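You operate a simulated robot arm through the tools that you are given. There is no shell and no other tool. Be economical: measure what you need, move in short steps, check, and stop when the job is done.

You run a simulated two-armed robot. Do the job below in one go: nothing can be reset, and whatever is moved stays where it is left.

JOB
Pick up the small red cone from the third shelf from the bottom of the blue rack with one hand, pass it to the other hand and put it on the shelf under the starter panel.

Only the result counts: the job must be done as asked and must still hold three seconds after the hand-in. Knocking over, shifting, dropping, spilling or breaking anything else fails it.

ROBOT AND FRAMES
Two 6-joint arms with two-finger parallel grippers on one trunk, on a base that drives. Base frame: it is fixed to the floor where the robot stands at the start and does not move with it; the origin is under the middle of the robot, x ahead of it, y to its left, z up. Lengths are in m, angles in rad, forces in N, time in s.
The left shoulder is at the start at [-0.077, 0.177, 0.832], the right one opposite. With the tool pointing down near the work surface each hand reaches from about 0.1 to 0.62 m from the robot's upright axis, wherever it stands, measured 20 degrees to its own side. Places, roughly: shelf under the starter panel (42x22 cm) [-3.26, 3.46, 0.42]; small red cone (6x6x13 cm) [0.5, 0.2, 1.1]. Payload 1.57 kg a hand.
The tool frame of a hand sits at the grasp point between the pads (the TCP): z along the fingers, y along the line on which they close. The tips reach 0.03 m beyond it. The gripper opens to 0.08 m. The fingers are 0.017 m wide and 0.012 m thick; the gripper's body (0.04 by 0.082 m) begins 0.08 m behind the TCP.
Orientation is that of the tool frame in the base frame, as a unit quaternion [x, y, z, w]. With the fingers straight down and closing along the base's y, the tool's x points along the base's -x, its y along +y and its z along -z.

CONTROLS
- The arms move only by the tool jog_arm. It takes "left_increments", "right_increments" or both (then of equal length, played together; a hand with none holds still); each is a list that holds one entry, the list of rows, each a list of 7 numbers: the turn, a rotation vector about the base's x, y, z in rad, then the shift along the base's x, y, z in m, then the opening, from 0 (shut) to 1 (fully open). In form: [[[ax, ay, az, dx, dy, dz, fingers], ...]]. A call has 1 to 8 rows; each row shifts and turns the commanded pose from where the row before left it. Each row takes 0.2 s and may step no farther than 0.05 m and 0.15 rad from the row before; otherwise, or with a gripper value out of range, the whole call is refused. A pose out of reach is approached as far as the arm can. The call stops where the force on the tool passes 40 N (or 10 N more than at its start, if that is more) or the arm is blocked; 0.2 s more then pass. The fingers move at their own pace (about 0.072 m/s each) and stop on an object; they squeeze with about 43 N. The grip force told is the motor's: it shows also when the fingers shut on nothing. Time passes only in rows, and 0.2 s behind the last, so rows that do not move let the fingers close. The reply holds the time, the measured pose of the TCP, the force on the tool along the base axes, the opening and the grip force, in the units named above and with some noise, with the torque about the TCP (base axes, N m) and any sound that the robot's microphone picked up.
- Cameras (640 x 400 px; columns grow to the right, rows downward): "scene" is now at [0.0439, 0.0275, 1.5792]; the picture's right is [0.31, -0.95, 0.00], its down [-0.51, -0.17, -0.84] and it looks along [0.80, 0.27, -0.54] (base axes); focal length 260 px, centre (320, 200). "left" rides on the left gripper at [0.072, 0.007, -0.122] in its tool frame; the picture's right is [-0.09, 1.00, 0.00], its down [-0.84, -0.08, -0.54] and it looks along [-0.54, -0.05, 0.84] (tool axes); focal length 238 px, centre (320, 200). "right" rides on the right gripper at [0.072, -0.007, -0.122] in its tool frame; the picture's right is [0.09, 1.00, 0.00], its down [-0.84, 0.08, -0.54] and it looks along [-0.54, 0.05, 0.84] (tool axes); focal length 238 px, centre (320, 200). There is no depth. A picture from a camera that has moved, and an enlarged one, comes with that camera's place and axes in the base frame and with its lens.
- grab_frame(camera): a new picture of that camera. The clock stands still meanwhile.
- move_column(by): slides the trunk up (or, below 0, down) by that many m; the arms and the scene camera ride with it, the base frame stays. It gives what a move gives, with no picture.
- drive_base(legs): drives the robot by 1 to 6 legs, each [ahead, left, turn to the left] in m, m and rad, along the robot's own axes; the way and the turn of a leg run together, so that a leg with both is an arc; at most 1.5 m and 3.142 rad a leg. The arms and the cameras ride along, it lands a little off, and it stops where it bumps. It gives what a move gives.
- head_to(pan, tilt): turns the head with the scene camera to pan (to the left, within 2.496 rad either way) and tilt (down, from -0.506 to 1.204), counted from straight ahead of the robot. It gives what a move gives.
- enlarge(camera, box): a new picture of the part [left, top, right, bottom] of that camera's present view, enlarged. The clock stands still meanwhile.
- hand_in(): hands the job in; it is judged then, once.

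Go step by step. Nothing tells you exact positions but the pictures and the camera data: compare them with the known pose of the tool, close in by small moves and look again before you grip or let go. The budget is 120 turns and 100 pictures, counting those below and the enlarged ones. Unless the task says otherwise, let go and move clear before handing in, and close with one line.

The tools are called as name(argument=value, ...) on one line, values as JSON. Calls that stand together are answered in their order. jog_arm: Moves the arms, as the interface text tells. Its arguments: {"type":"object","properties":{"left_increments":{"type":"array","items":{"type":"array","items":{"type":"array","items":{"type":"number"}}}},"right_increments":{"type":"array","items":{"type":"array","items":{"type":"array","items":{"type":"number"}}}}},"required":[]} The other tools are called the same way: move_column (by) slides the trunk up or down; drive_base (legs) drives the base; head_to (pan, tilt) turns the head that bears the scene camera; grab_frame (camera) takes a picture; enlarge (camera, box) takes an enlarged picture of a part of a camera's view; hand_in () hands the job in.

At the start:

```text
t: 0.0
left_position: [0.3205, 0.2628, 1.3287]
left_ee_rot: [0.0, 1.0, 0.0, 0.0]
left_contact_force: [0.4, 0.3, -0.3]
left_wrist_torque: [-0.01, 0.01, 0.02]
left_finger_gap: 0.08
left_grip_force: 0.2
right_position: [0.3477, -0.0358, 1.3047]
right_ee_rot: [0.0, 1.0, 0.0, 0.0]
right_contact_force: [-0.2, 0.8, 1.0]
right_wrist_torque: [0.04, 0.0, 0.0]
right_finger_gap: 0.0799
right_grip_force: 0.0
trunk travel left (down, up): [-0.275, 0.053]
robot x, y, heading: [0.0015, -0.0018, -0.001]
head pan, tilt: [0.319, 0.565]
```

scene: 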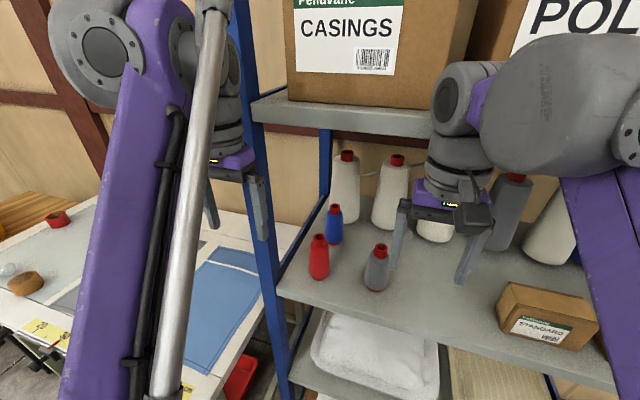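
right: 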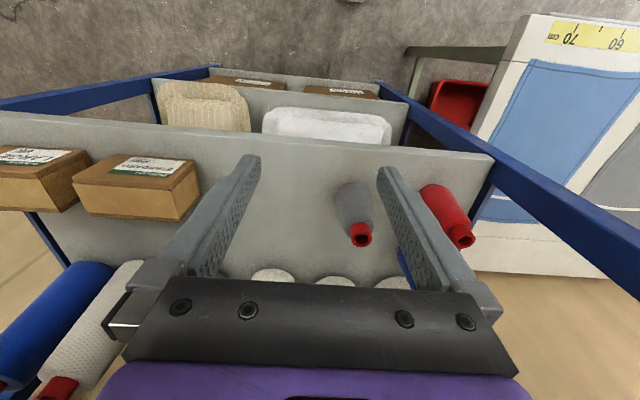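
left: 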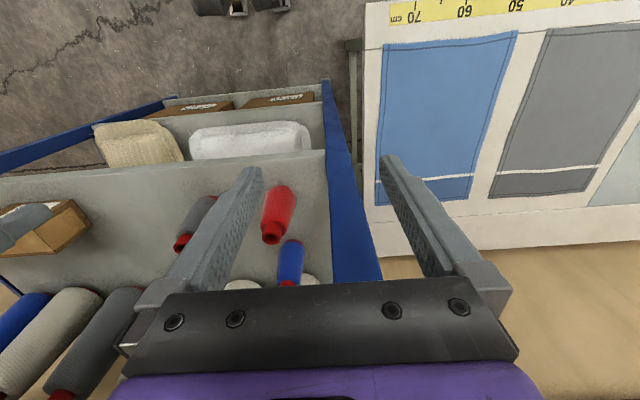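

The red cone stands near the front left corner of the shelf at about [0.49, 0.18], with the blue cone behind it and the grey one to its right. Before I choose grasps, I look toward the starter panel and take a closer view of the cone.

enlarge(camera="scene", box=[240, 130, 440, 310])

head_to(pan=2.33, tilt=0.2)

grab_frame(camera="scene")

```text
2.22 times, centred on (340, 220) of scene
camera zoom: at [0.0439, 0.0275, 1.5792], right [0.31, -0.95, 0.0], down [-0.51, -0.17, -0.84], along [0.8, 0.27, -0.54], focal length 578 px, centre (276, 156)
```

zoom: 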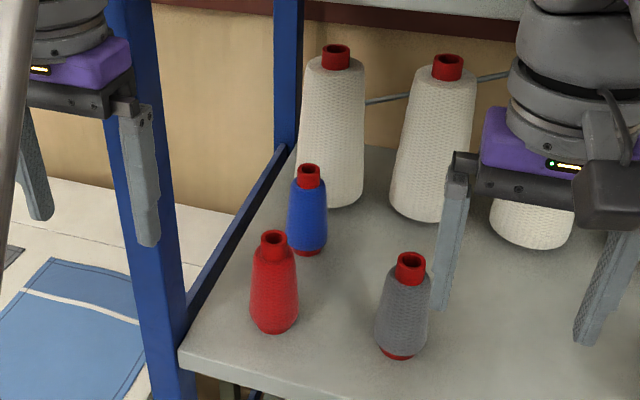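

```text
t: 1.9
left_position: [0.3201, 0.2618, 1.3283]
left_ee_rot: [0.0, 1.0, 0.0, -0.001]
left_contact_force: [0.5, -1.1, 0.2]
left_wrist_torque: [0.01, 0.03, -0.05]
left_finger_gap: 0.0799
left_grip_force: 0.0
right_position: [0.3488, -0.035, 1.304]
right_ee_rot: [0.0, 1.0, 0.0, -0.001]
right_contact_force: [-0.1, 0.0, -0.4]
right_wrist_torque: [0.0, 0.0, 0.0]
right_finger_gap: 0.0798
right_grip_force: 0.1
trunk travel left (down, up): [-0.275, 0.053]
robot x, y, heading: [-0.0007, 0.0013, -0.003]
head pan, tilt: [2.33, 0.201]
```

```text
95 pictures are left
camera scene: at [-0.1051, 0.067, 1.6129], right [0.73, 0.69, 0.0], down [0.14, -0.14, -0.98], along [-0.67, 0.71, -0.2], focal length 260 px, centre (320, 200)
```

scene: 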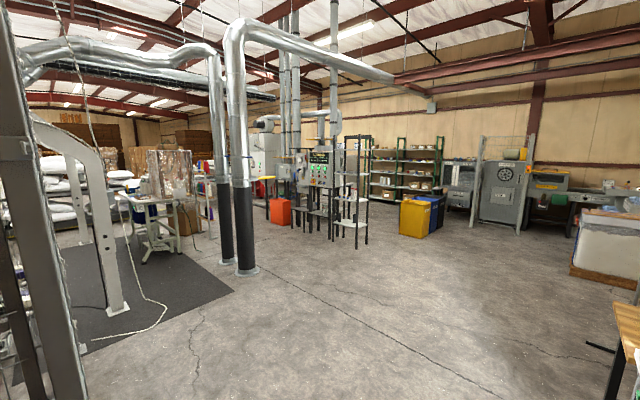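

enlarge(camera="scene", box=[220, 120, 420, 290])

enlarge(camera="scene", box=[280, 130, 380, 250])

```text
2.35 times, centred on (320, 205) of scene
camera zoom: at [-0.1051, 0.067, 1.6129], right [0.73, 0.69, 0.0], down [0.14, -0.14, -0.98], along [-0.67, 0.71, -0.2], focal length 612 px, centre (320, 188)
```

zoom: 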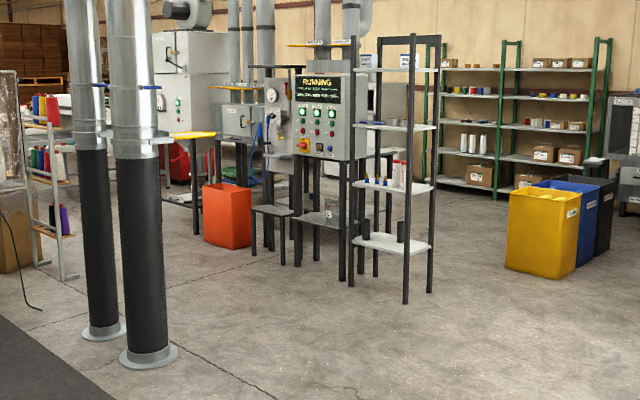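

```text
3.33 times, centred on (330, 190) of scene
camera zoom: at [-0.1051, 0.067, 1.6129], right [0.73, 0.69, 0.0], down [0.14, -0.14, -0.98], along [-0.67, 0.71, -0.2], focal length 868 px, centre (287, 233)
```

zoom: 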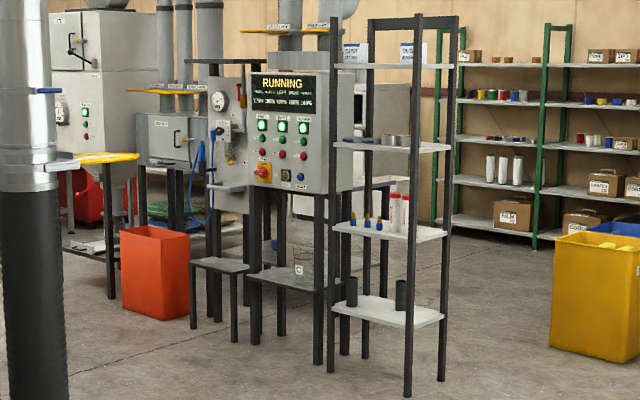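

The target shelf sits under the "RUNNING" panel, with limited headroom, so I'll grip from the front with a shallow pitch. I'll turn the head back and bring the left hand level-ish in front of the cone at y≈0.18.

head_to(pan=0.32, tilt=0.565)

jog_arm(left_increments=[[[0, -0.15, 0, 0, -0.0114, -0.025, 1], [0, -0.15, 0, 0, -0.0114, -0.025, 1], [0, -0.15, 0, 0, -0.0114, -0.025, 1], [0, -0.15, 0, 0, -0.0114, -0.025, 1], [0, -0.15, 0, 0, -0.0114, -0.025, 1], [0, -0.15, 0, 0, -0.0114, -0.025, 1], [0, -0.15, 0, 0, -0.0114, -0.025, 1]]])

grab_frame(camera="scene")

grab_frame(camera="left")

```text
t: 3.9
left_position: [0.3204, 0.2616, 1.3288]
left_ee_rot: [0.0, 1.0, 0.0, 0.0]
left_contact_force: [-0.5, 0.1, -0.7]
left_wrist_torque: [-0.03, -0.02, -0.02]
left_finger_gap: 0.0799
left_grip_force: 0.0
right_position: [0.3482, -0.0358, 1.3046]
right_ee_rot: [0.0, 1.0, 0.0, 0.0]
right_contact_force: [0.0, -0.3, -0.3]
right_wrist_torque: [0.03, 0.01, -0.01]
right_finger_gap: 0.0799
right_grip_force: 0.0
trunk travel left (down, up): [-0.275, 0.053]
robot x, y, heading: [0.0017, 0.0021, -0.001]
head pan, tilt: [0.319, 0.565]
```

```text
t: 5.5
left_position: [0.3207, 0.181, 1.1528]
left_ee_rot: [0.0, 0.865, 0.0, 0.503]
left_contact_force: [-0.3, 0.3, -0.3]
left_wrist_torque: [-0.02, -0.02, -0.02]
left_finger_gap: 0.0802
left_grip_force: 0.0
right_position: [0.3471, -0.0361, 1.3037]
right_ee_rot: [0.0, 1.0, 0.001, 0.001]
right_contact_force: [0.7, 0.0, 0.6]
right_wrist_torque: [0.0, -0.01, 0.0]
right_finger_gap: 0.0803
right_grip_force: 0.0
trunk travel left (down, up): [-0.275, 0.053]
robot x, y, heading: [0.0048, 0.0041, 0.0]
head pan, tilt: [0.319, 0.565]
```

```text
92 pictures are left
camera scene: at [0.0432, 0.028, 1.5792], right [0.31, -0.95, 0.0], down [-0.51, -0.17, -0.84], along [0.8, 0.26, -0.54], focal length 260 px, centre (320, 200)
```

scene: 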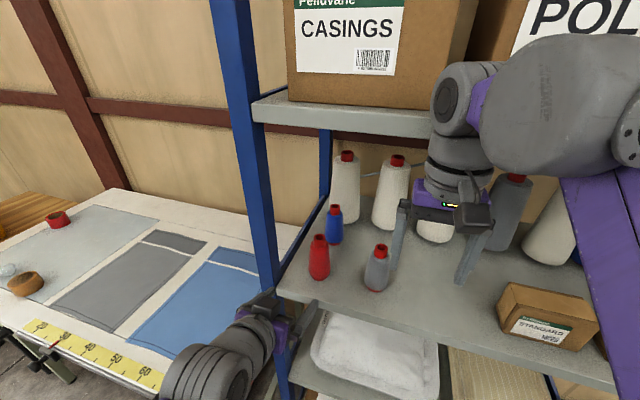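

```text
91 pictures are left
camera left: at [0.1782, 0.1886, 1.1524], right [0.05, 1.0, 0.08], down [-0.06, -0.08, 1.0], along [1.0, -0.05, 0.05], focal length 238 px, centre (320, 200)
```

left: 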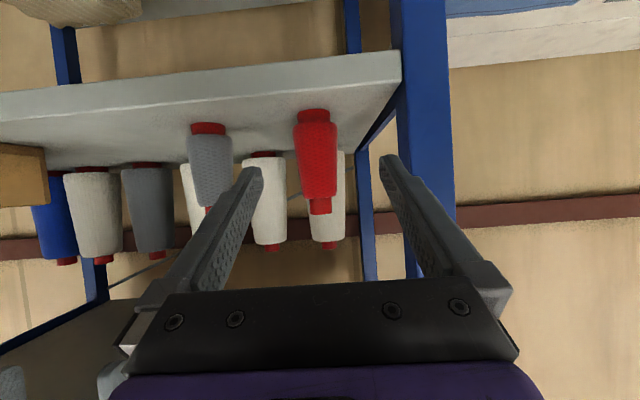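

The cone comes out at about x 0.484, y 0.172, base z ≈1.05. I'll grip it low with a shallow pitch, leaving the top for the other hand, and first line up in front of it.

jog_arm(left_increments=[[[0, -0.131, 0, 0.015, -0.005, -0.031, 1], [0, -0.131, 0, 0.02, -0.004, -0.031, 1]]])

grab_frame(camera="left")

grab_frame(camera="scene")

```text
t: 6.1
left_position: [0.356, 0.1722, 1.0925]
left_ee_rot: [-0.001, 0.792, 0.0, 0.61]
left_contact_force: [0.8, 0.0, -0.7]
left_wrist_torque: [-0.03, -0.01, 0.01]
left_finger_gap: 0.0797
left_grip_force: 0.2
right_position: [0.3494, -0.0353, 1.3042]
right_ee_rot: [0.0, 1.0, 0.0, 0.0]
right_contact_force: [-0.3, 0.9, -1.1]
right_wrist_torque: [0.02, 0.02, 0.02]
right_finger_gap: 0.08
right_grip_force: 0.1
trunk travel left (down, up): [-0.275, 0.053]
robot x, y, heading: [0.0014, 0.0012, -0.004]
head pan, tilt: [0.319, 0.565]
```

```text
90 pictures are left
camera left: at [0.2198, 0.1787, 1.0534], right [0.02, 1.0, 0.09], down [-0.31, -0.08, 0.95], along [0.95, -0.05, 0.31], focal length 238 px, centre (320, 200)
```

left: 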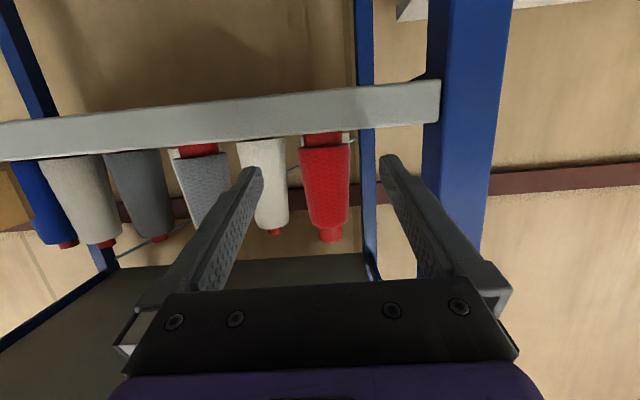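

```text
89 pictures are left
camera scene: at [0.0455, 0.0274, 1.5792], right [0.31, -0.95, 0.0], down [-0.51, -0.17, -0.84], along [0.8, 0.27, -0.54], focal length 260 px, centre (320, 200)
```

scene: 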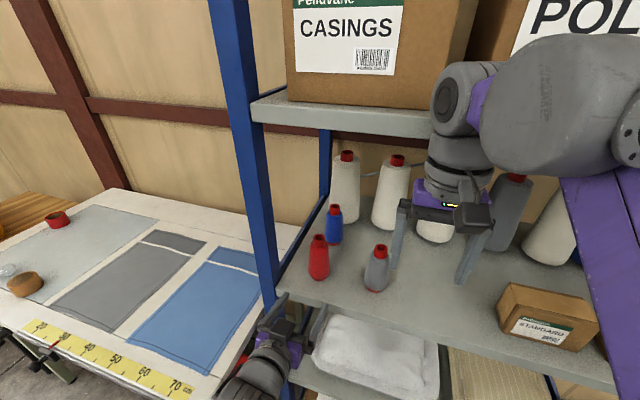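

Alignment looks good: the cone is at y≈0.170, with the shelf top at about z 1.06. I'll raise the hand 1 cm and move in until the tips start to straddle the cone.

jog_arm(left_increments=[[[0, 0, 0, 0.005, 0, 0.01, 1], [0, 0, 0, 0.025, -0.001, 0, 1], [0, 0, 0, 0.025, -0.001, 0, 1], [0, 0, 0, 0.02, 0, 0, 1]]])

grab_frame(camera="left")

enlarge(camera="scene", box=[240, 190, 420, 330])

```text
t: 7.1
left_position: [0.4315, 0.1707, 1.0997]
left_ee_rot: [0.0, 0.794, -0.001, 0.608]
left_contact_force: [1.2, -0.3, -0.8]
left_wrist_torque: [-0.01, -0.01, -0.01]
left_finger_gap: 0.0802
left_grip_force: 0.1
right_position: [0.3491, -0.0355, 1.3043]
right_ee_rot: [0.0, 1.0, -0.001, 0.0]
right_contact_force: [0.2, -1.2, 0.1]
right_wrist_torque: [0.0, 0.01, -0.03]
right_finger_gap: 0.0799
right_grip_force: 0.1
trunk travel left (down, up): [-0.275, 0.053]
robot x, y, heading: [0.0034, -0.0008, -0.005]
head pan, tilt: [0.319, 0.565]
```

```text
88 pictures are left
camera left: at [0.2949, 0.1768, 1.0637], right [0.02, 1.0, 0.09], down [-0.31, -0.08, 0.95], along [0.95, -0.05, 0.31], focal length 238 px, centre (320, 200)
```

left: 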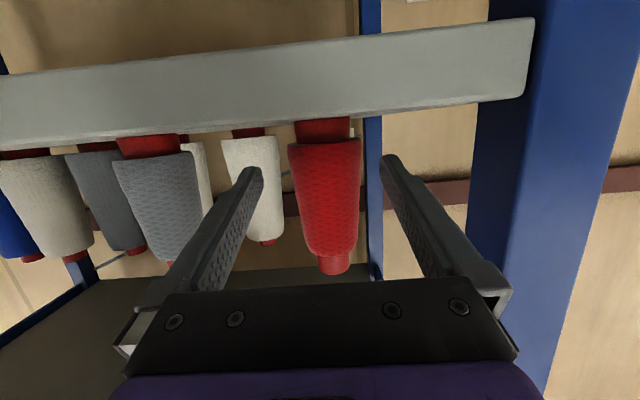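

```text
2.86 times, centred on (330, 260) of scene
camera zoom: at [0.0449, 0.0274, 1.5792], right [0.31, -0.95, 0.0], down [-0.51, -0.17, -0.84], along [0.8, 0.27, -0.54], focal length 744 px, centre (291, 29)
```

zoom: 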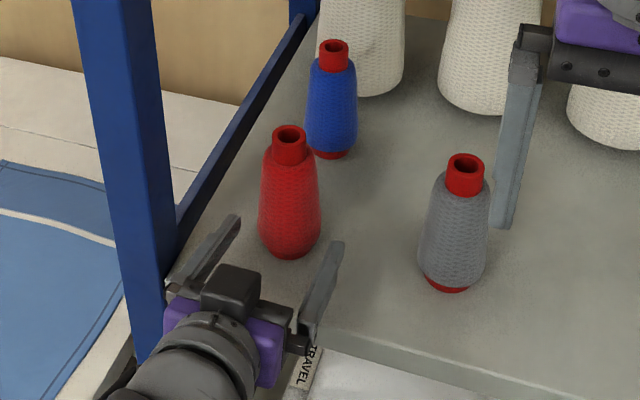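

The cone sits centred between the fingers and about 5 cm ahead. I'll move in and check before closing.

jog_arm(left_increments=[[[0, 0, 0, 0.025, 0, 0, 1], [0, 0, 0, 0.025, 0, 0, 1], [0, 0, 0, 0, 0, 0, 1]]])

grab_frame(camera="left")

enlarge(camera="scene", box=[240, 190, 420, 330])

```text
t: 7.9
left_position: [0.4799, 0.1717, 1.1024]
left_ee_rot: [0.0, 0.792, 0.001, 0.61]
left_contact_force: [-1.0, 0.0, -0.3]
left_wrist_torque: [0.01, 0.04, 0.02]
left_finger_gap: 0.08
left_grip_force: 0.0
right_position: [0.3475, -0.0349, 1.3048]
right_ee_rot: [0.0, 1.0, 0.0, 0.0]
right_contact_force: [0.1, 0.5, 0.2]
right_wrist_torque: [-0.04, -0.04, 0.03]
right_finger_gap: 0.0801
right_grip_force: 0.0
trunk travel left (down, up): [-0.275, 0.053]
robot x, y, heading: [-0.0, -0.0, 0.001]
head pan, tilt: [0.319, 0.565]
```

```text
86 pictures are left
camera left: at [0.343, 0.1775, 1.0642], right [0.02, 1.0, 0.09], down [-0.31, -0.08, 0.95], along [0.95, -0.05, 0.31], focal length 238 px, centre (320, 200)
```

left: 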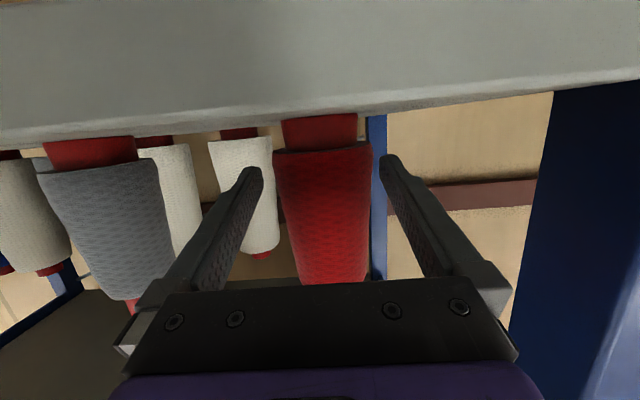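

```text
2.86 times, centred on (330, 260) of scene
camera zoom: at [0.0431, 0.0275, 1.5792], right [0.31, -0.95, 0.0], down [-0.51, -0.17, -0.84], along [0.8, 0.27, -0.54], focal length 744 px, centre (291, 29)
```

zoom: 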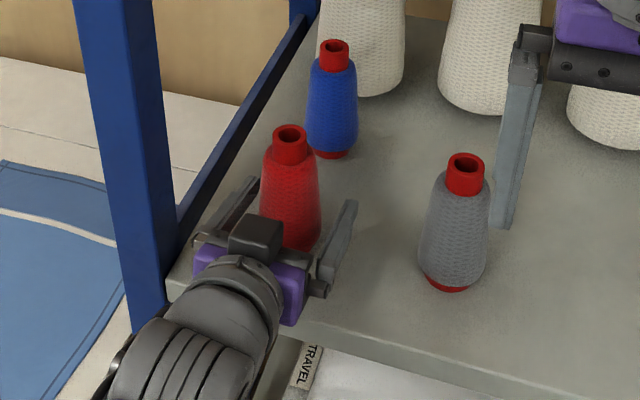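

The cone lies between the pads and the TCP is about 4 cm above its base. I'll close now.

jog_arm(left_increments=[[[0, 0, 0, 0.005, 0, 0, 1], [0, 0, 0, 0, 0, 0, 0.6], [0, 0, 0, 0, 0, 0, 0], [0, 0, 0, 0, 0, 0, 0], [0, 0, 0, 0, 0, 0, 0], [0, 0, 0, 0, 0, 0, 0]]])

grab_frame(camera="left")

```text
t: 9.3
left_position: [0.4854, 0.1718, 1.1013]
left_ee_rot: [0.0, 0.792, 0.0, 0.61]
left_contact_force: [-0.1, 0.1, 0.3]
left_wrist_torque: [0.0, 0.02, -0.01]
left_finger_gap: 0.0501
left_grip_force: 43.5
right_position: [0.3479, -0.0345, 1.304]
right_ee_rot: [-0.001, 1.0, 0.0, -0.001]
right_contact_force: [-0.3, 0.6, 0.0]
right_wrist_torque: [0.03, 0.02, 0.0]
right_finger_gap: 0.08
right_grip_force: 0.0
trunk travel left (down, up): [-0.275, 0.053]
robot x, y, heading: [-0.0036, 0.0009, 0.002]
head pan, tilt: [0.319, 0.565]
```

```text
84 pictures are left
camera left: at [0.3484, 0.1773, 1.0643], right [0.02, 1.0, 0.09], down [-0.31, -0.08, 0.95], along [0.95, -0.05, 0.31], focal length 238 px, centre (320, 200)
```

left: 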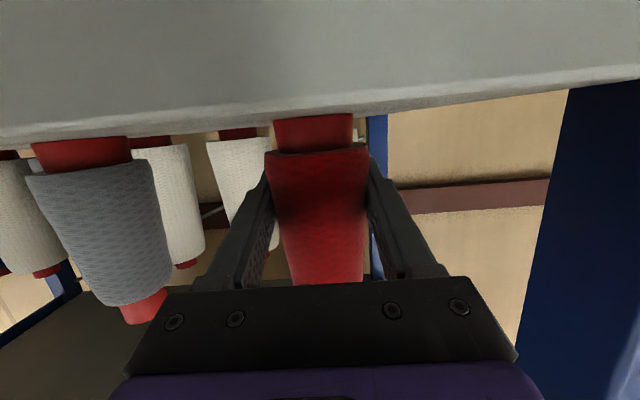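

The cone is gripped at a 0.05 m gap. I'll lift it slightly and draw it straight out.

jog_arm(left_increments=[[[0, 0, 0, 0, 0, 0.02, 0], [0, 0, 0, 0, 0, 0.02, 0], [0, 0, 0, -0.025, 0, 0, 0], [0, 0, 0, -0.03, 0, 0, 0], [0, 0, 0, -0.04, 0, 0, 0], [0, 0, 0, -0.04, 0, 0, 0], [0, 0, 0, -0.03, 0, 0, 0]]])

grab_frame(camera="scene")

```text
t: 10.9
left_position: [0.3345, 0.1712, 1.141]
left_ee_rot: [0.001, 0.793, -0.002, 0.609]
left_contact_force: [0.9, -0.1, -1.4]
left_wrist_torque: [-0.01, 0.02, -0.03]
left_finger_gap: 0.0499
left_grip_force: 43.2
left hand out of reach, approached as far as the arm can: row 7
right_position: [0.3482, -0.0352, 1.3043]
right_ee_rot: [0.0, 1.0, 0.0, 0.0]
right_contact_force: [1.0, -0.7, -0.4]
right_wrist_torque: [0.02, 0.0, 0.0]
right_finger_gap: 0.0799
right_grip_force: 0.0
trunk travel left (down, up): [-0.275, 0.053]
robot x, y, heading: [0.0006, 0.0008, 0.001]
head pan, tilt: [0.319, 0.565]
```

```text
83 pictures are left
camera scene: at [0.0443, 0.0275, 1.5792], right [0.31, -0.95, 0.0], down [-0.51, -0.17, -0.84], along [0.8, 0.27, -0.54], focal length 260 px, centre (320, 200)
```

scene: 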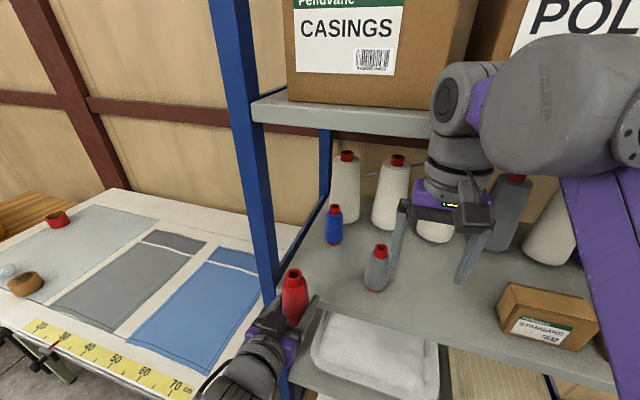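

The cone is out of the rack with its neighbours untouched. I'll back off half a metre to get room for the handover.

drive_base(legs=[[-0.5, 0, 0]])

grab_frame(camera="scene")

grab_frame(camera="left")

```text
t: 13.8
left_position: [-0.1691, 0.171, 1.1399]
left_ee_rot: [0.0, 0.792, 0.0, 0.61]
left_contact_force: [0.2, -0.1, -1.4]
left_wrist_torque: [0.03, 0.0, -0.03]
left_finger_gap: 0.05
left_grip_force: 43.6
right_position: [-0.1557, -0.0346, 1.3043]
right_ee_rot: [0.0, 1.0, 0.0, 0.0]
right_contact_force: [0.0, -0.5, 0.6]
right_wrist_torque: [0.01, -0.01, 0.01]
right_finger_gap: 0.0801
right_grip_force: 0.1
trunk travel left (down, up): [-0.275, 0.053]
robot x, y, heading: [-0.4991, 0.001, 0.004]
head pan, tilt: [0.319, 0.565]
```

```text
82 pictures are left
camera scene: at [-0.4595, 0.0275, 1.5793], right [0.31, -0.95, 0.0], down [-0.51, -0.17, -0.84], along [0.8, 0.27, -0.54], focal length 260 px, centre (320, 200)
```

scene: 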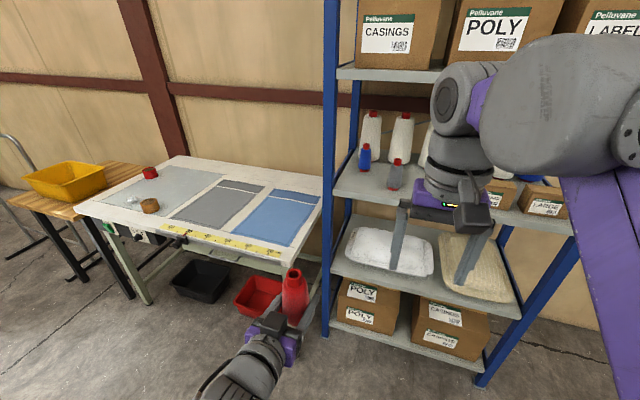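

```text
81 pictures are left
camera left: at [-0.3055, 0.1774, 1.1035], right [0.02, 1.0, 0.09], down [-0.31, -0.08, 0.95], along [0.95, -0.05, 0.31], focal length 238 px, centre (320, 200)
```

left: 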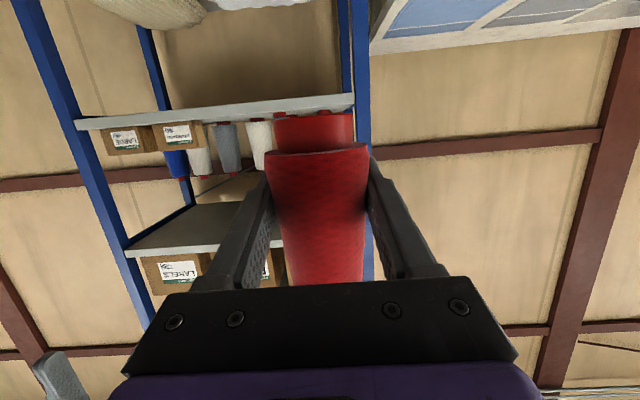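

I'll now turn the right hand to a shallow forward pitch out on its own side, and yaw the left hand inward while it moves the cone toward the middle.

jog_arm(left_increments=[[[0, 0, 0, 0, 0, 0, 0], [0, 0, 0, 0, 0, 0, 0], [0, 0, 0, 0, 0, 0, 0], [0, 0, -0.15, 0.016, -0.024, 0, 0], [0, 0, -0.15, 0.016, -0.024, 0, 0], [0, 0, -0.15, 0.016, -0.024, 0, 0], [0, 0, -0.15, 0.016, -0.024, 0, 0], [0, 0, -0.15, 0.016, -0.024, 0, 0]]], right_increments=[[[0, -0.15, 0, 0.01, -0.024, -0.0125, 1], [0, -0.15, 0, 0.01, -0.024, -0.0125, 1], [0, -0.15, 0, 0.01, -0.024, -0.0125, 1], [0, -0.15, 0, 0.01, -0.024, -0.0125, 1], [0, -0.15, 0, 0.01, -0.024, -0.0125, 1], [0, -0.15, 0, 0.01, -0.024, -0.0125, 1], [0, -0.15, 0, 0.01, -0.024, -0.0125, 1], [0, -0.15, 0, 0.01, -0.024, -0.0125, 1]]])

grab_frame(camera="scene")

```text
t: 15.6
left_position: [-0.0947, 0.0634, 1.1359]
left_ee_rot: [0.265, 0.754, -0.199, 0.567]
left_contact_force: [-0.2, 0.2, -1.1]
left_wrist_torque: [0.0, 0.0, 0.01]
left_finger_gap: 0.0502
left_grip_force: 43.1
left hand out of reach, approached as far as the arm can: row 4
right_position: [-0.074, -0.2293, 1.205]
right_ee_rot: [0.001, 0.825, -0.001, 0.565]
right_contact_force: [0.2, -0.4, -0.9]
right_wrist_torque: [0.01, -0.03, 0.0]
right_finger_gap: 0.0799
right_grip_force: 0.1
trunk travel left (down, up): [-0.275, 0.053]
robot x, y, heading: [-0.5005, -0.0011, 0.005]
head pan, tilt: [0.319, 0.565]
```

```text
80 pictures are left
camera scene: at [-0.4575, 0.0272, 1.5792], right [0.31, -0.95, 0.0], down [-0.51, -0.17, -0.84], along [0.8, 0.27, -0.54], focal length 260 px, centre (320, 200)
```

scene: 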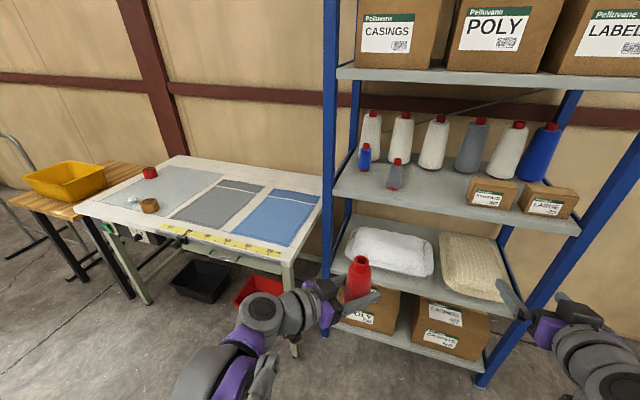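

The left hand holds the cone at yaw ≈-0.68. I'll push it 5 cm forward for room and yaw the right hand so it's roughly perpendicular, well short of the cone.

jog_arm(left_increments=[[[0, 0, 0, 0.025, 0, 0, 0], [0, 0, 0, 0.025, 0, 0, 0], [0, 0, 0, 0, 0, 0, 0], [0, 0, 0, 0, 0, 0, 0], [0, 0, 0, 0, 0, 0, 0], [0, 0, 0, 0, 0, 0, 0], [0, 0, 0, 0, 0, 0, 0]]], right_increments=[[[0, -0.1, 0, 0, 0, -0.005, 1], [0, 0, 0.15, -0.0045, 0.021, 0, 1], [0, 0, 0.15, -0.0045, 0.021, 0, 1], [0, 0, 0.15, -0.0045, 0.021, 0, 1], [0, 0, 0.15, -0.0045, 0.021, 0, 1], [0, 0, 0.15, -0.0045, 0.021, 0, 1], [0, 0, 0.15, -0.0045, 0.021, 0, 1]]])

head_to(pan=0.1, tilt=0.8)

grab_frame(camera="scene")

grab_frame(camera="right")

```text
t: 17.2
left_position: [-0.0455, 0.0633, 1.1356]
left_ee_rot: [0.265, 0.754, -0.199, 0.567]
left_contact_force: [0.1, 0.5, -1.3]
left_wrist_torque: [0.02, -0.01, 0.01]
left_finger_gap: 0.0499
left_grip_force: 43.0
right_position: [-0.1006, -0.1016, 1.1991]
right_ee_rot: [-0.347, 0.716, 0.264, 0.545]
right_contact_force: [0.4, -0.2, -0.5]
right_wrist_torque: [0.0, 0.01, 0.0]
right_finger_gap: 0.0799
right_grip_force: 0.2
trunk travel left (down, up): [-0.275, 0.053]
robot x, y, heading: [-0.4997, 0.0008, -0.001]
head pan, tilt: [0.319, 0.565]
```

```text
t: 18.0
left_position: [-0.0461, 0.0615, 1.1363]
left_ee_rot: [0.265, 0.753, -0.2, 0.568]
left_contact_force: [0.4, -0.6, -1.8]
left_wrist_torque: [-0.04, 0.03, -0.01]
left_finger_gap: 0.0498
left_grip_force: 43.2
right_position: [-0.1022, -0.1023, 1.1975]
right_ee_rot: [-0.346, 0.717, 0.263, 0.545]
right_contact_force: [-0.8, -0.5, 0.1]
right_wrist_torque: [0.04, 0.01, 0.02]
right_finger_gap: 0.08
right_grip_force: 0.1
trunk travel left (down, up): [-0.275, 0.053]
robot x, y, heading: [-0.5017, -0.0002, -0.0]
head pan, tilt: [0.099, 0.799]
```

```text
79 pictures are left
camera scene: at [-0.4641, 0.0075, 1.5593], right [0.1, -0.99, 0.0], down [-0.71, -0.07, -0.7], along [0.69, 0.07, -0.72], focal length 260 px, centre (320, 200)
```

scene: 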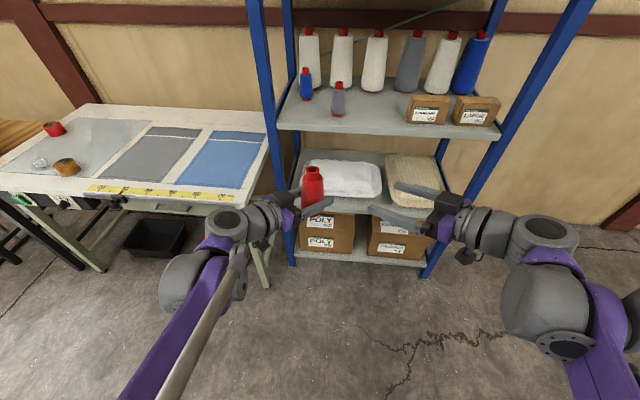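

```text
78 pictures are left
camera right: at [-0.1811, -0.2137, 1.1628], right [-0.79, 0.6, -0.09], down [-0.25, -0.19, 0.95], along [0.56, 0.78, 0.3], focal length 238 px, centre (320, 200)
```

right: 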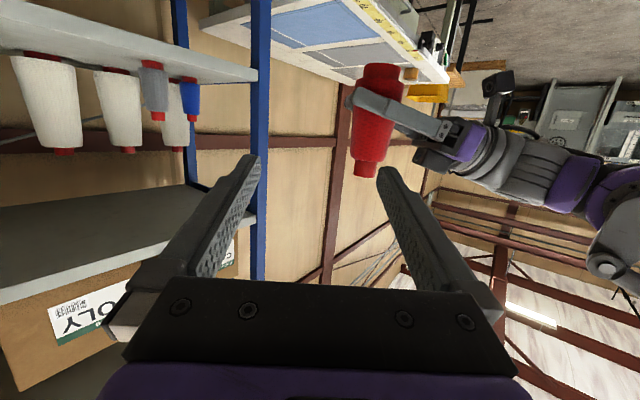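

Geometry agrees: cone axis at about [-0.046, 0.062], spanning z 1.094 to 1.224. I'll move the right hand to 9 cm short of it at z≈1.186, on the approach line.

jog_arm(right_increments=[[[0, 0, 0, 0, 0.03, -0.004, 0.85], [0, 0, 0, 0, 0.032, -0.004, 0.85], [0, 0, 0, 0, 0.032, -0.004, 0.85], [0, 0, 0, 0, 0, 0, 0.85]]])

grab_frame(camera="right")

enlarge(camera="scene", box=[220, 130, 460, 290])

```text
t: 19.0
left_position: [-0.0465, 0.0631, 1.1352]
left_ee_rot: [0.265, 0.754, -0.199, 0.567]
left_contact_force: [-0.1, -0.2, -1.7]
left_wrist_torque: [0.03, -0.04, 0.02]
left_finger_gap: 0.0499
left_grip_force: 43.2
right_position: [-0.1016, -0.0086, 1.1866]
right_ee_rot: [-0.345, 0.717, 0.263, 0.545]
right_contact_force: [0.3, 0.1, 0.6]
right_wrist_torque: [0.05, 0.01, 0.04]
right_finger_gap: 0.0681
right_grip_force: 0.0
trunk travel left (down, up): [-0.275, 0.053]
robot x, y, heading: [-0.5038, 0.0003, 0.001]
head pan, tilt: [0.099, 0.799]
```

```text
77 pictures are left
camera right: at [-0.1812, -0.1198, 1.1503], right [-0.79, 0.6, -0.09], down [-0.25, -0.19, 0.95], along [0.55, 0.78, 0.3], focal length 238 px, centre (320, 200)
```

right: 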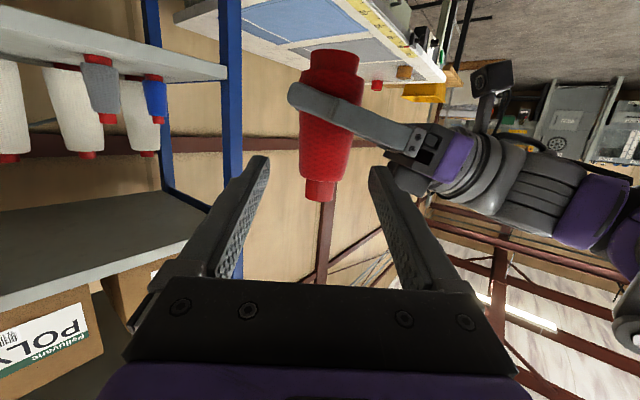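

```text
2.50 times, centred on (340, 210) of scene
camera zoom: at [-0.4641, 0.0073, 1.5593], right [0.1, -1.0, 0.0], down [-0.71, -0.07, -0.7], along [0.69, 0.07, -0.72], focal length 651 px, centre (270, 175)
```

zoom: 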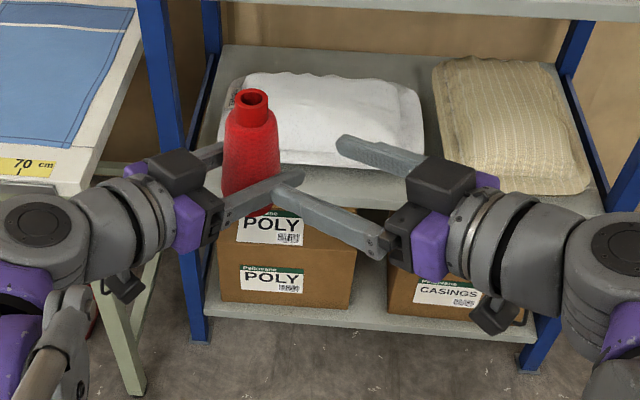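

The upper cone is centred between the right fingers, with about 1.4 cm clearance over the left fingers. I'll advance in two stages.

jog_arm(right_increments=[[[0, 0, 0, 0.0125, 0.0157, 0.002, 0.85], [0, 0, 0, 0.0125, 0.0157, 0.002, 0.85], [0, 0, 0, 0.0093, 0.0117, 0, 0.85]]])

grab_frame(camera="right")

enlarge(camera="scene", box=[260, 140, 400, 240])

```text
t: 19.8
left_position: [-0.0463, 0.0631, 1.1354]
left_ee_rot: [0.265, 0.754, -0.199, 0.567]
left_contact_force: [0.6, -0.8, -1.2]
left_wrist_torque: [0.0, 0.01, -0.04]
left_finger_gap: 0.0498
left_grip_force: 43.3
right_position: [-0.0675, 0.0352, 1.1916]
right_ee_rot: [-0.346, 0.717, 0.263, 0.545]
right_contact_force: [0.7, -0.9, 0.0]
right_wrist_torque: [-0.04, 0.01, 0.0]
right_finger_gap: 0.0683
right_grip_force: 0.1
trunk travel left (down, up): [-0.275, 0.053]
robot x, y, heading: [-0.5026, -0.0022, 0.001]
head pan, tilt: [0.099, 0.799]
```

```text
75 pictures are left
camera right: at [-0.1463, -0.0765, 1.1544], right [-0.79, 0.6, -0.09], down [-0.25, -0.19, 0.95], along [0.55, 0.78, 0.29], focal length 238 px, centre (320, 200)
```

right: 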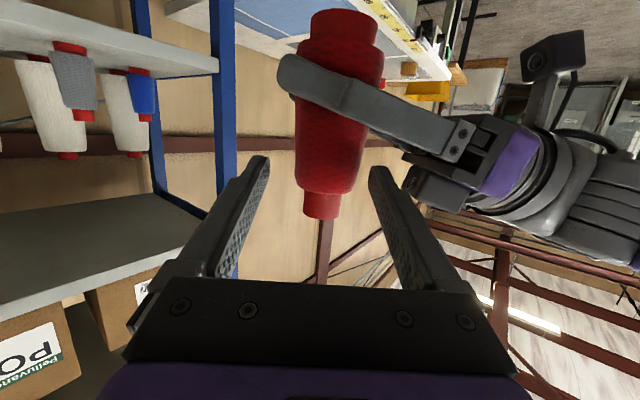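

```text
4.00 times, centred on (330, 190) of scene
camera zoom: at [-0.4636, 0.0076, 1.5592], right [0.1, -1.0, 0.0], down [-0.71, -0.07, -0.7], along [0.69, 0.07, -0.72], focal length 1041 px, centre (280, 240)
```

zoom: 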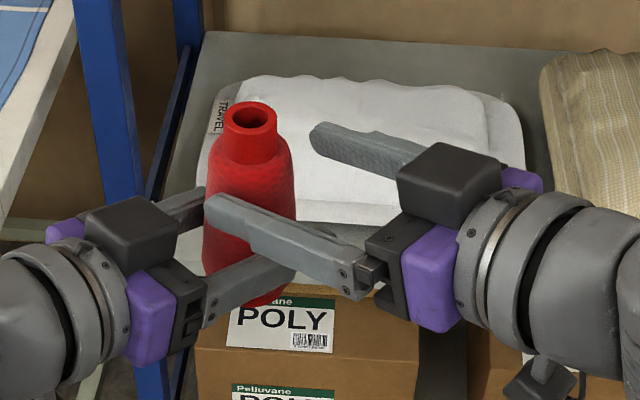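

There is still a clear gap between the right fingers and the left hand's body (about 3 cm by projection). I'll advance the last 3.5 cm.

jog_arm(right_increments=[[[0, 0, 0, 0.0106, 0.0135, 0, 0.85], [0, 0, 0, 0.0106, 0.0135, 0, 0.85], [0, 0, 0, 0, 0, 0, 0.85]]])

grab_frame(camera="right")

enlarge(camera="scene", box=[260, 140, 400, 240])

```text
t: 20.6
left_position: [-0.0461, 0.0643, 1.1367]
left_ee_rot: [0.265, 0.754, -0.199, 0.567]
left_contact_force: [0.1, 0.0, -1.7]
left_wrist_torque: [0.0, -0.03, 0.01]
left_finger_gap: 0.0497
left_grip_force: 43.2
right_position: [-0.0462, 0.0622, 1.1907]
right_ee_rot: [-0.346, 0.716, 0.264, 0.545]
right_contact_force: [0.4, 0.2, -0.3]
right_wrist_torque: [0.03, 0.02, 0.01]
right_finger_gap: 0.0682
right_grip_force: 0.2
trunk travel left (down, up): [-0.275, 0.053]
robot x, y, heading: [-0.5047, 0.0009, -0.001]
head pan, tilt: [0.099, 0.799]
```

```text
73 pictures are left
camera right: at [-0.1261, -0.0494, 1.1546], right [-0.79, 0.6, -0.09], down [-0.25, -0.19, 0.95], along [0.55, 0.78, 0.3], focal length 238 px, centre (320, 200)
```

right: 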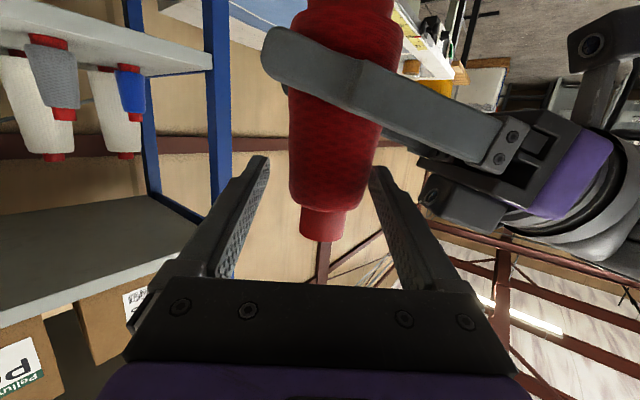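

```text
4.00 times, centred on (330, 190) of scene
camera zoom: at [-0.4644, 0.0072, 1.5592], right [0.1, -1.0, 0.0], down [-0.71, -0.07, -0.7], along [0.69, 0.07, -0.72], focal length 1041 px, centre (280, 240)
```

zoom: 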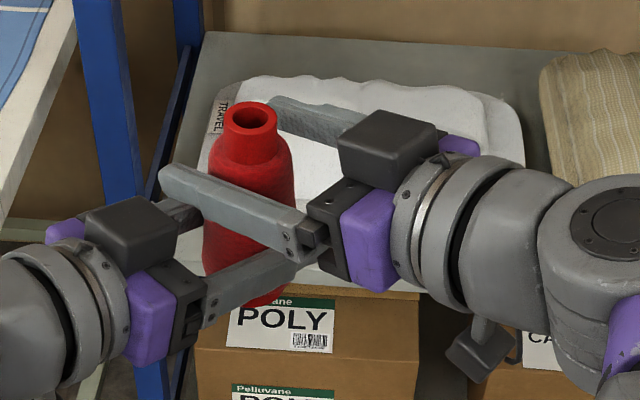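

The right camera shows the cone about 6 mm off-centre toward the left hand's side. I'll shift the right hand by that amount and recheck before closing.

jog_arm(right_increments=[[[0, 0, 0, -0.005, 0.004, 0, 0.85], [0, 0, 0, 0, 0, 0, 0.85]]])

enlarge(camera="right", box=[200, 60, 440, 290])

```text
t: 21.2
left_position: [-0.0465, 0.0637, 1.1357]
left_ee_rot: [0.265, 0.754, -0.199, 0.567]
left_contact_force: [-0.5, 0.0, -2.1]
left_wrist_torque: [0.01, 0.0, 0.03]
left_finger_gap: 0.0497
left_grip_force: 43.0
right_position: [-0.0523, 0.0671, 1.1913]
right_ee_rot: [-0.347, 0.716, 0.264, 0.545]
right_contact_force: [-0.6, 0.0, 0.2]
right_wrist_torque: [0.01, 0.01, -0.02]
right_finger_gap: 0.0676
right_grip_force: 0.2
trunk travel left (down, up): [-0.275, 0.053]
robot x, y, heading: [-0.5039, 0.0002, 0.001]
head pan, tilt: [0.099, 0.799]
```

```text
1.74 times, centred on (320, 175) of right
camera zoom: at [-0.1306, -0.0452, 1.1544], right [-0.8, 0.6, -0.09], down [-0.25, -0.19, 0.95], along [0.55, 0.78, 0.3], focal length 414 px, centre (320, 244)
```

zoom: 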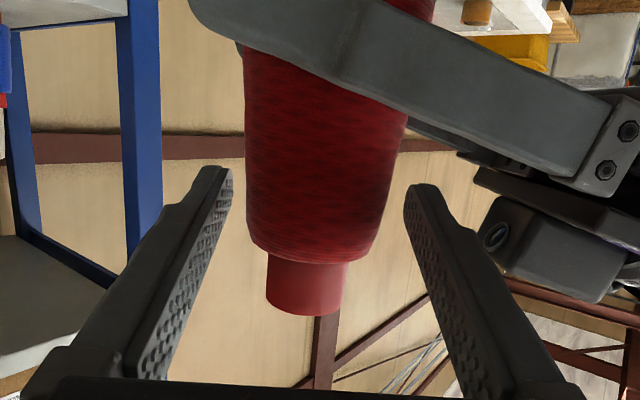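

The cone is now centred, with the grip line about 1 cm below the shoulder of the yarn. I'll close the right hand while the left keeps holding.

jog_arm(right_increments=[[[0, 0, 0, 0, 0, 0, 0.6], [0, 0, 0, 0, 0, 0, 0.3], [0, 0, 0, 0, 0, 0, 0], [0, 0, 0, 0, 0, 0, 0], [0, 0, 0, 0, 0, 0, 0]]])

grab_frame(camera="right")

```text
t: 22.4
left_position: [-0.0473, 0.0635, 1.1364]
left_ee_rot: [0.265, 0.754, -0.199, 0.567]
left_contact_force: [-26.8, 12.3, 5.8]
left_wrist_torque: [-0.41, -0.77, -0.05]
left_finger_gap: 0.0496
left_grip_force: 42.4
right_position: [-0.0512, 0.0649, 1.1923]
right_ee_rot: [-0.345, 0.718, 0.261, 0.546]
right_contact_force: [26.1, -12.1, -5.3]
right_wrist_torque: [-0.27, -0.63, 0.06]
right_finger_gap: 0.0409
right_grip_force: 43.0
trunk travel left (down, up): [-0.275, 0.053]
robot x, y, heading: [-0.5032, -0.0025, -0.0]
head pan, tilt: [0.099, 0.799]
```

```text
70 pictures are left
camera right: at [-0.13, -0.0461, 1.1544], right [-0.79, 0.6, -0.09], down [-0.25, -0.18, 0.95], along [0.56, 0.78, 0.29], focal length 238 px, centre (320, 200)
```

right: 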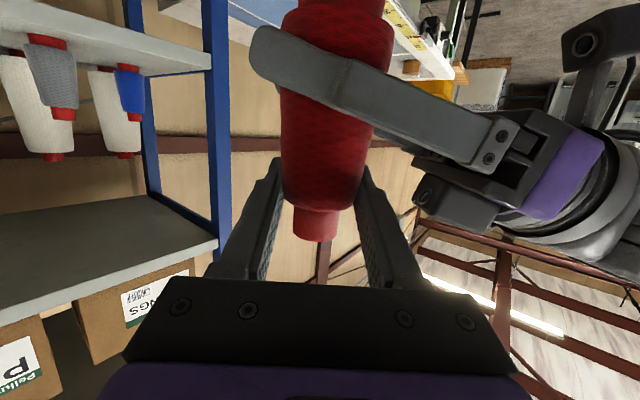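

Both hands hold the cone, with about 29 N of side load between them. I'll ease the right hand a few millimetres to relieve it before the left lets go.

jog_arm(right_increments=[[[0, 0, 0, 0.0015, -0.0008, 0, 0], [0, 0, 0, 0.001, -0.0005, 0, 0], [0, 0, 0, 0, 0, 0, 0]]])

```text
t: 23.2
left_position: [-0.046, 0.0645, 1.1359]
left_ee_rot: [0.264, 0.755, -0.197, 0.567]
left_contact_force: [-0.9, 9.4, -0.8]
left_wrist_torque: [-0.27, 0.0, 0.06]
left_finger_gap: 0.0502
left_grip_force: 42.3
right_position: [-0.0498, 0.066, 1.191]
right_ee_rot: [-0.347, 0.717, 0.265, 0.544]
right_contact_force: [1.1, -9.7, -0.4]
right_wrist_torque: [-0.25, -0.07, -0.07]
right_finger_gap: 0.0408
right_grip_force: 42.5
trunk travel left (down, up): [-0.275, 0.053]
robot x, y, heading: [-0.5022, 0.0009, -0.001]
head pan, tilt: [0.099, 0.799]
```

jog_arm(right_increments=[[[0, 0, 0, 0, -0.001, 0, 0], [0, 0, 0, 0, 0, 0, 0], [0, 0, 0, 0, 0, 0, 0], [0, 0, 0, 0, 0, 0, 0], [0, 0, 0, 0, 0, 0, 0], [0, 0, 0, 0, 0, 0, 0]]], left_increments=[[[0, 0, 0, 0, 0, 0, 0], [0, 0, 0, 0, 0, 0, 0], [0, 0, 0, 0, 0, 0, 0.7], [0, 0, 0, 0, 0, 0, 0.9], [0, 0, 0, 0, 0, 0, 1], [0, 0, 0, 0, 0, 0, 1]]])

grab_frame(camera="right")

enlarge(camera="scene", box=[260, 140, 400, 240])

```text
t: 24.6
left_position: [-0.0462, 0.0624, 1.1372]
left_ee_rot: [0.265, 0.754, -0.199, 0.567]
left_contact_force: [0.5, -0.6, 0.5]
left_wrist_torque: [0.01, -0.04, -0.01]
left_finger_gap: 0.0801
left_grip_force: 0.1
right_position: [-0.0485, 0.0643, 1.1916]
right_ee_rot: [-0.346, 0.717, 0.263, 0.545]
right_contact_force: [0.8, 0.1, 0.4]
right_wrist_torque: [0.02, 0.02, 0.03]
right_finger_gap: 0.0411
right_grip_force: 43.0
trunk travel left (down, up): [-0.275, 0.053]
robot x, y, heading: [-0.5034, 0.0024, -0.002]
head pan, tilt: [0.099, 0.799]
```

```text
69 pictures are left
camera right: at [-0.1281, -0.0473, 1.1544], right [-0.8, 0.6, -0.09], down [-0.25, -0.19, 0.95], along [0.55, 0.78, 0.29], focal length 238 px, centre (320, 200)
```

right: 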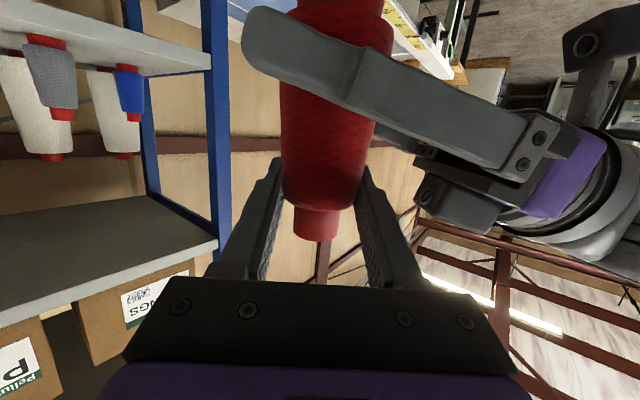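

```text
4.00 times, centred on (330, 190) of scene
camera zoom: at [-0.464, 0.0074, 1.5593], right [0.1, -1.0, 0.0], down [-0.71, -0.07, -0.7], along [0.69, 0.07, -0.72], focal length 1041 px, centre (280, 240)
```

zoom: 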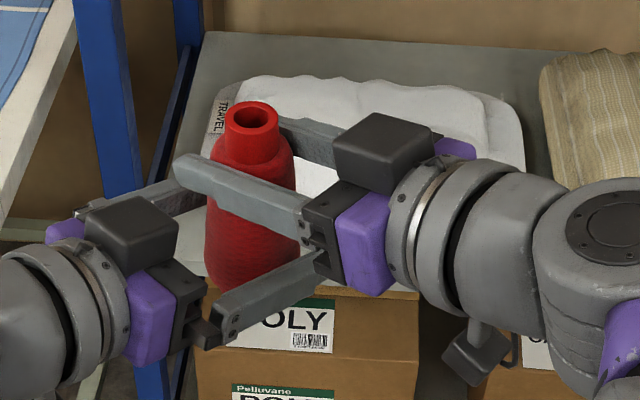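

The cone now hangs in the right hand alone and the left is open. I'll separate them along the left hand's finger direction, right hand moving forward and left hand back.

jog_arm(right_increments=[[[0, 0, 0, 0.0156, -0.0124, 0, 0], [0, 0, 0, 0.0156, -0.0124, 0, 0], [0, 0, 0, 0.0156, -0.0124, 0, 0], [0, 0, 0, 0, 0, 0, 0], [0, 0, 0, 0, 0, 0, 0]]], left_increments=[[[0, 0, 0, -0.0117, 0.0093, 0, 1], [0, 0, 0, -0.0117, 0.0093, 0, 1], [0, 0, 0, -0.0117, 0.0093, 0, 1], [0, 0, 0, -0.0117, 0.0093, 0, 1], [0, 0, 0, 0, 0.02, 0, 1]]])

grab_frame(camera="scene")

```text
t: 25.8
left_position: [-0.0919, 0.12, 1.1366]
left_ee_rot: [0.265, 0.754, -0.199, 0.567]
left_contact_force: [-0.5, 0.5, -0.5]
left_wrist_torque: [-0.03, 0.0, -0.01]
left_finger_gap: 0.08
left_grip_force: 0.0
right_position: [-0.0027, 0.0268, 1.1912]
right_ee_rot: [-0.347, 0.717, 0.264, 0.544]
right_contact_force: [-0.6, 0.3, 0.0]
right_wrist_torque: [0.01, 0.02, -0.02]
right_finger_gap: 0.0408
right_grip_force: 43.0
trunk travel left (down, up): [-0.275, 0.053]
robot x, y, heading: [-0.5032, -0.0009, -0.001]
head pan, tilt: [0.099, 0.799]
```

```text
67 pictures are left
camera scene: at [-0.4633, 0.0077, 1.5593], right [0.1, -1.0, 0.0], down [-0.71, -0.07, -0.7], along [0.69, 0.07, -0.72], focal length 260 px, centre (320, 200)
```

scene: 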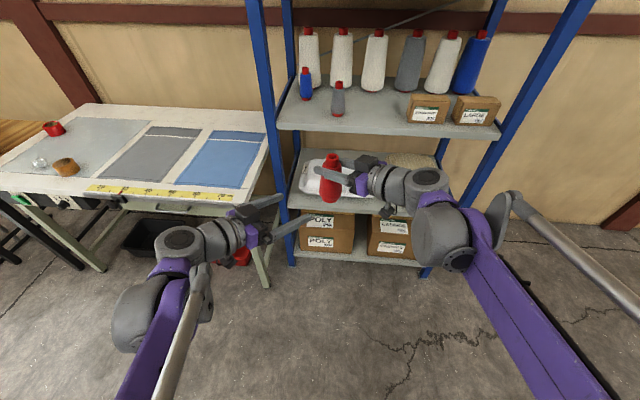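

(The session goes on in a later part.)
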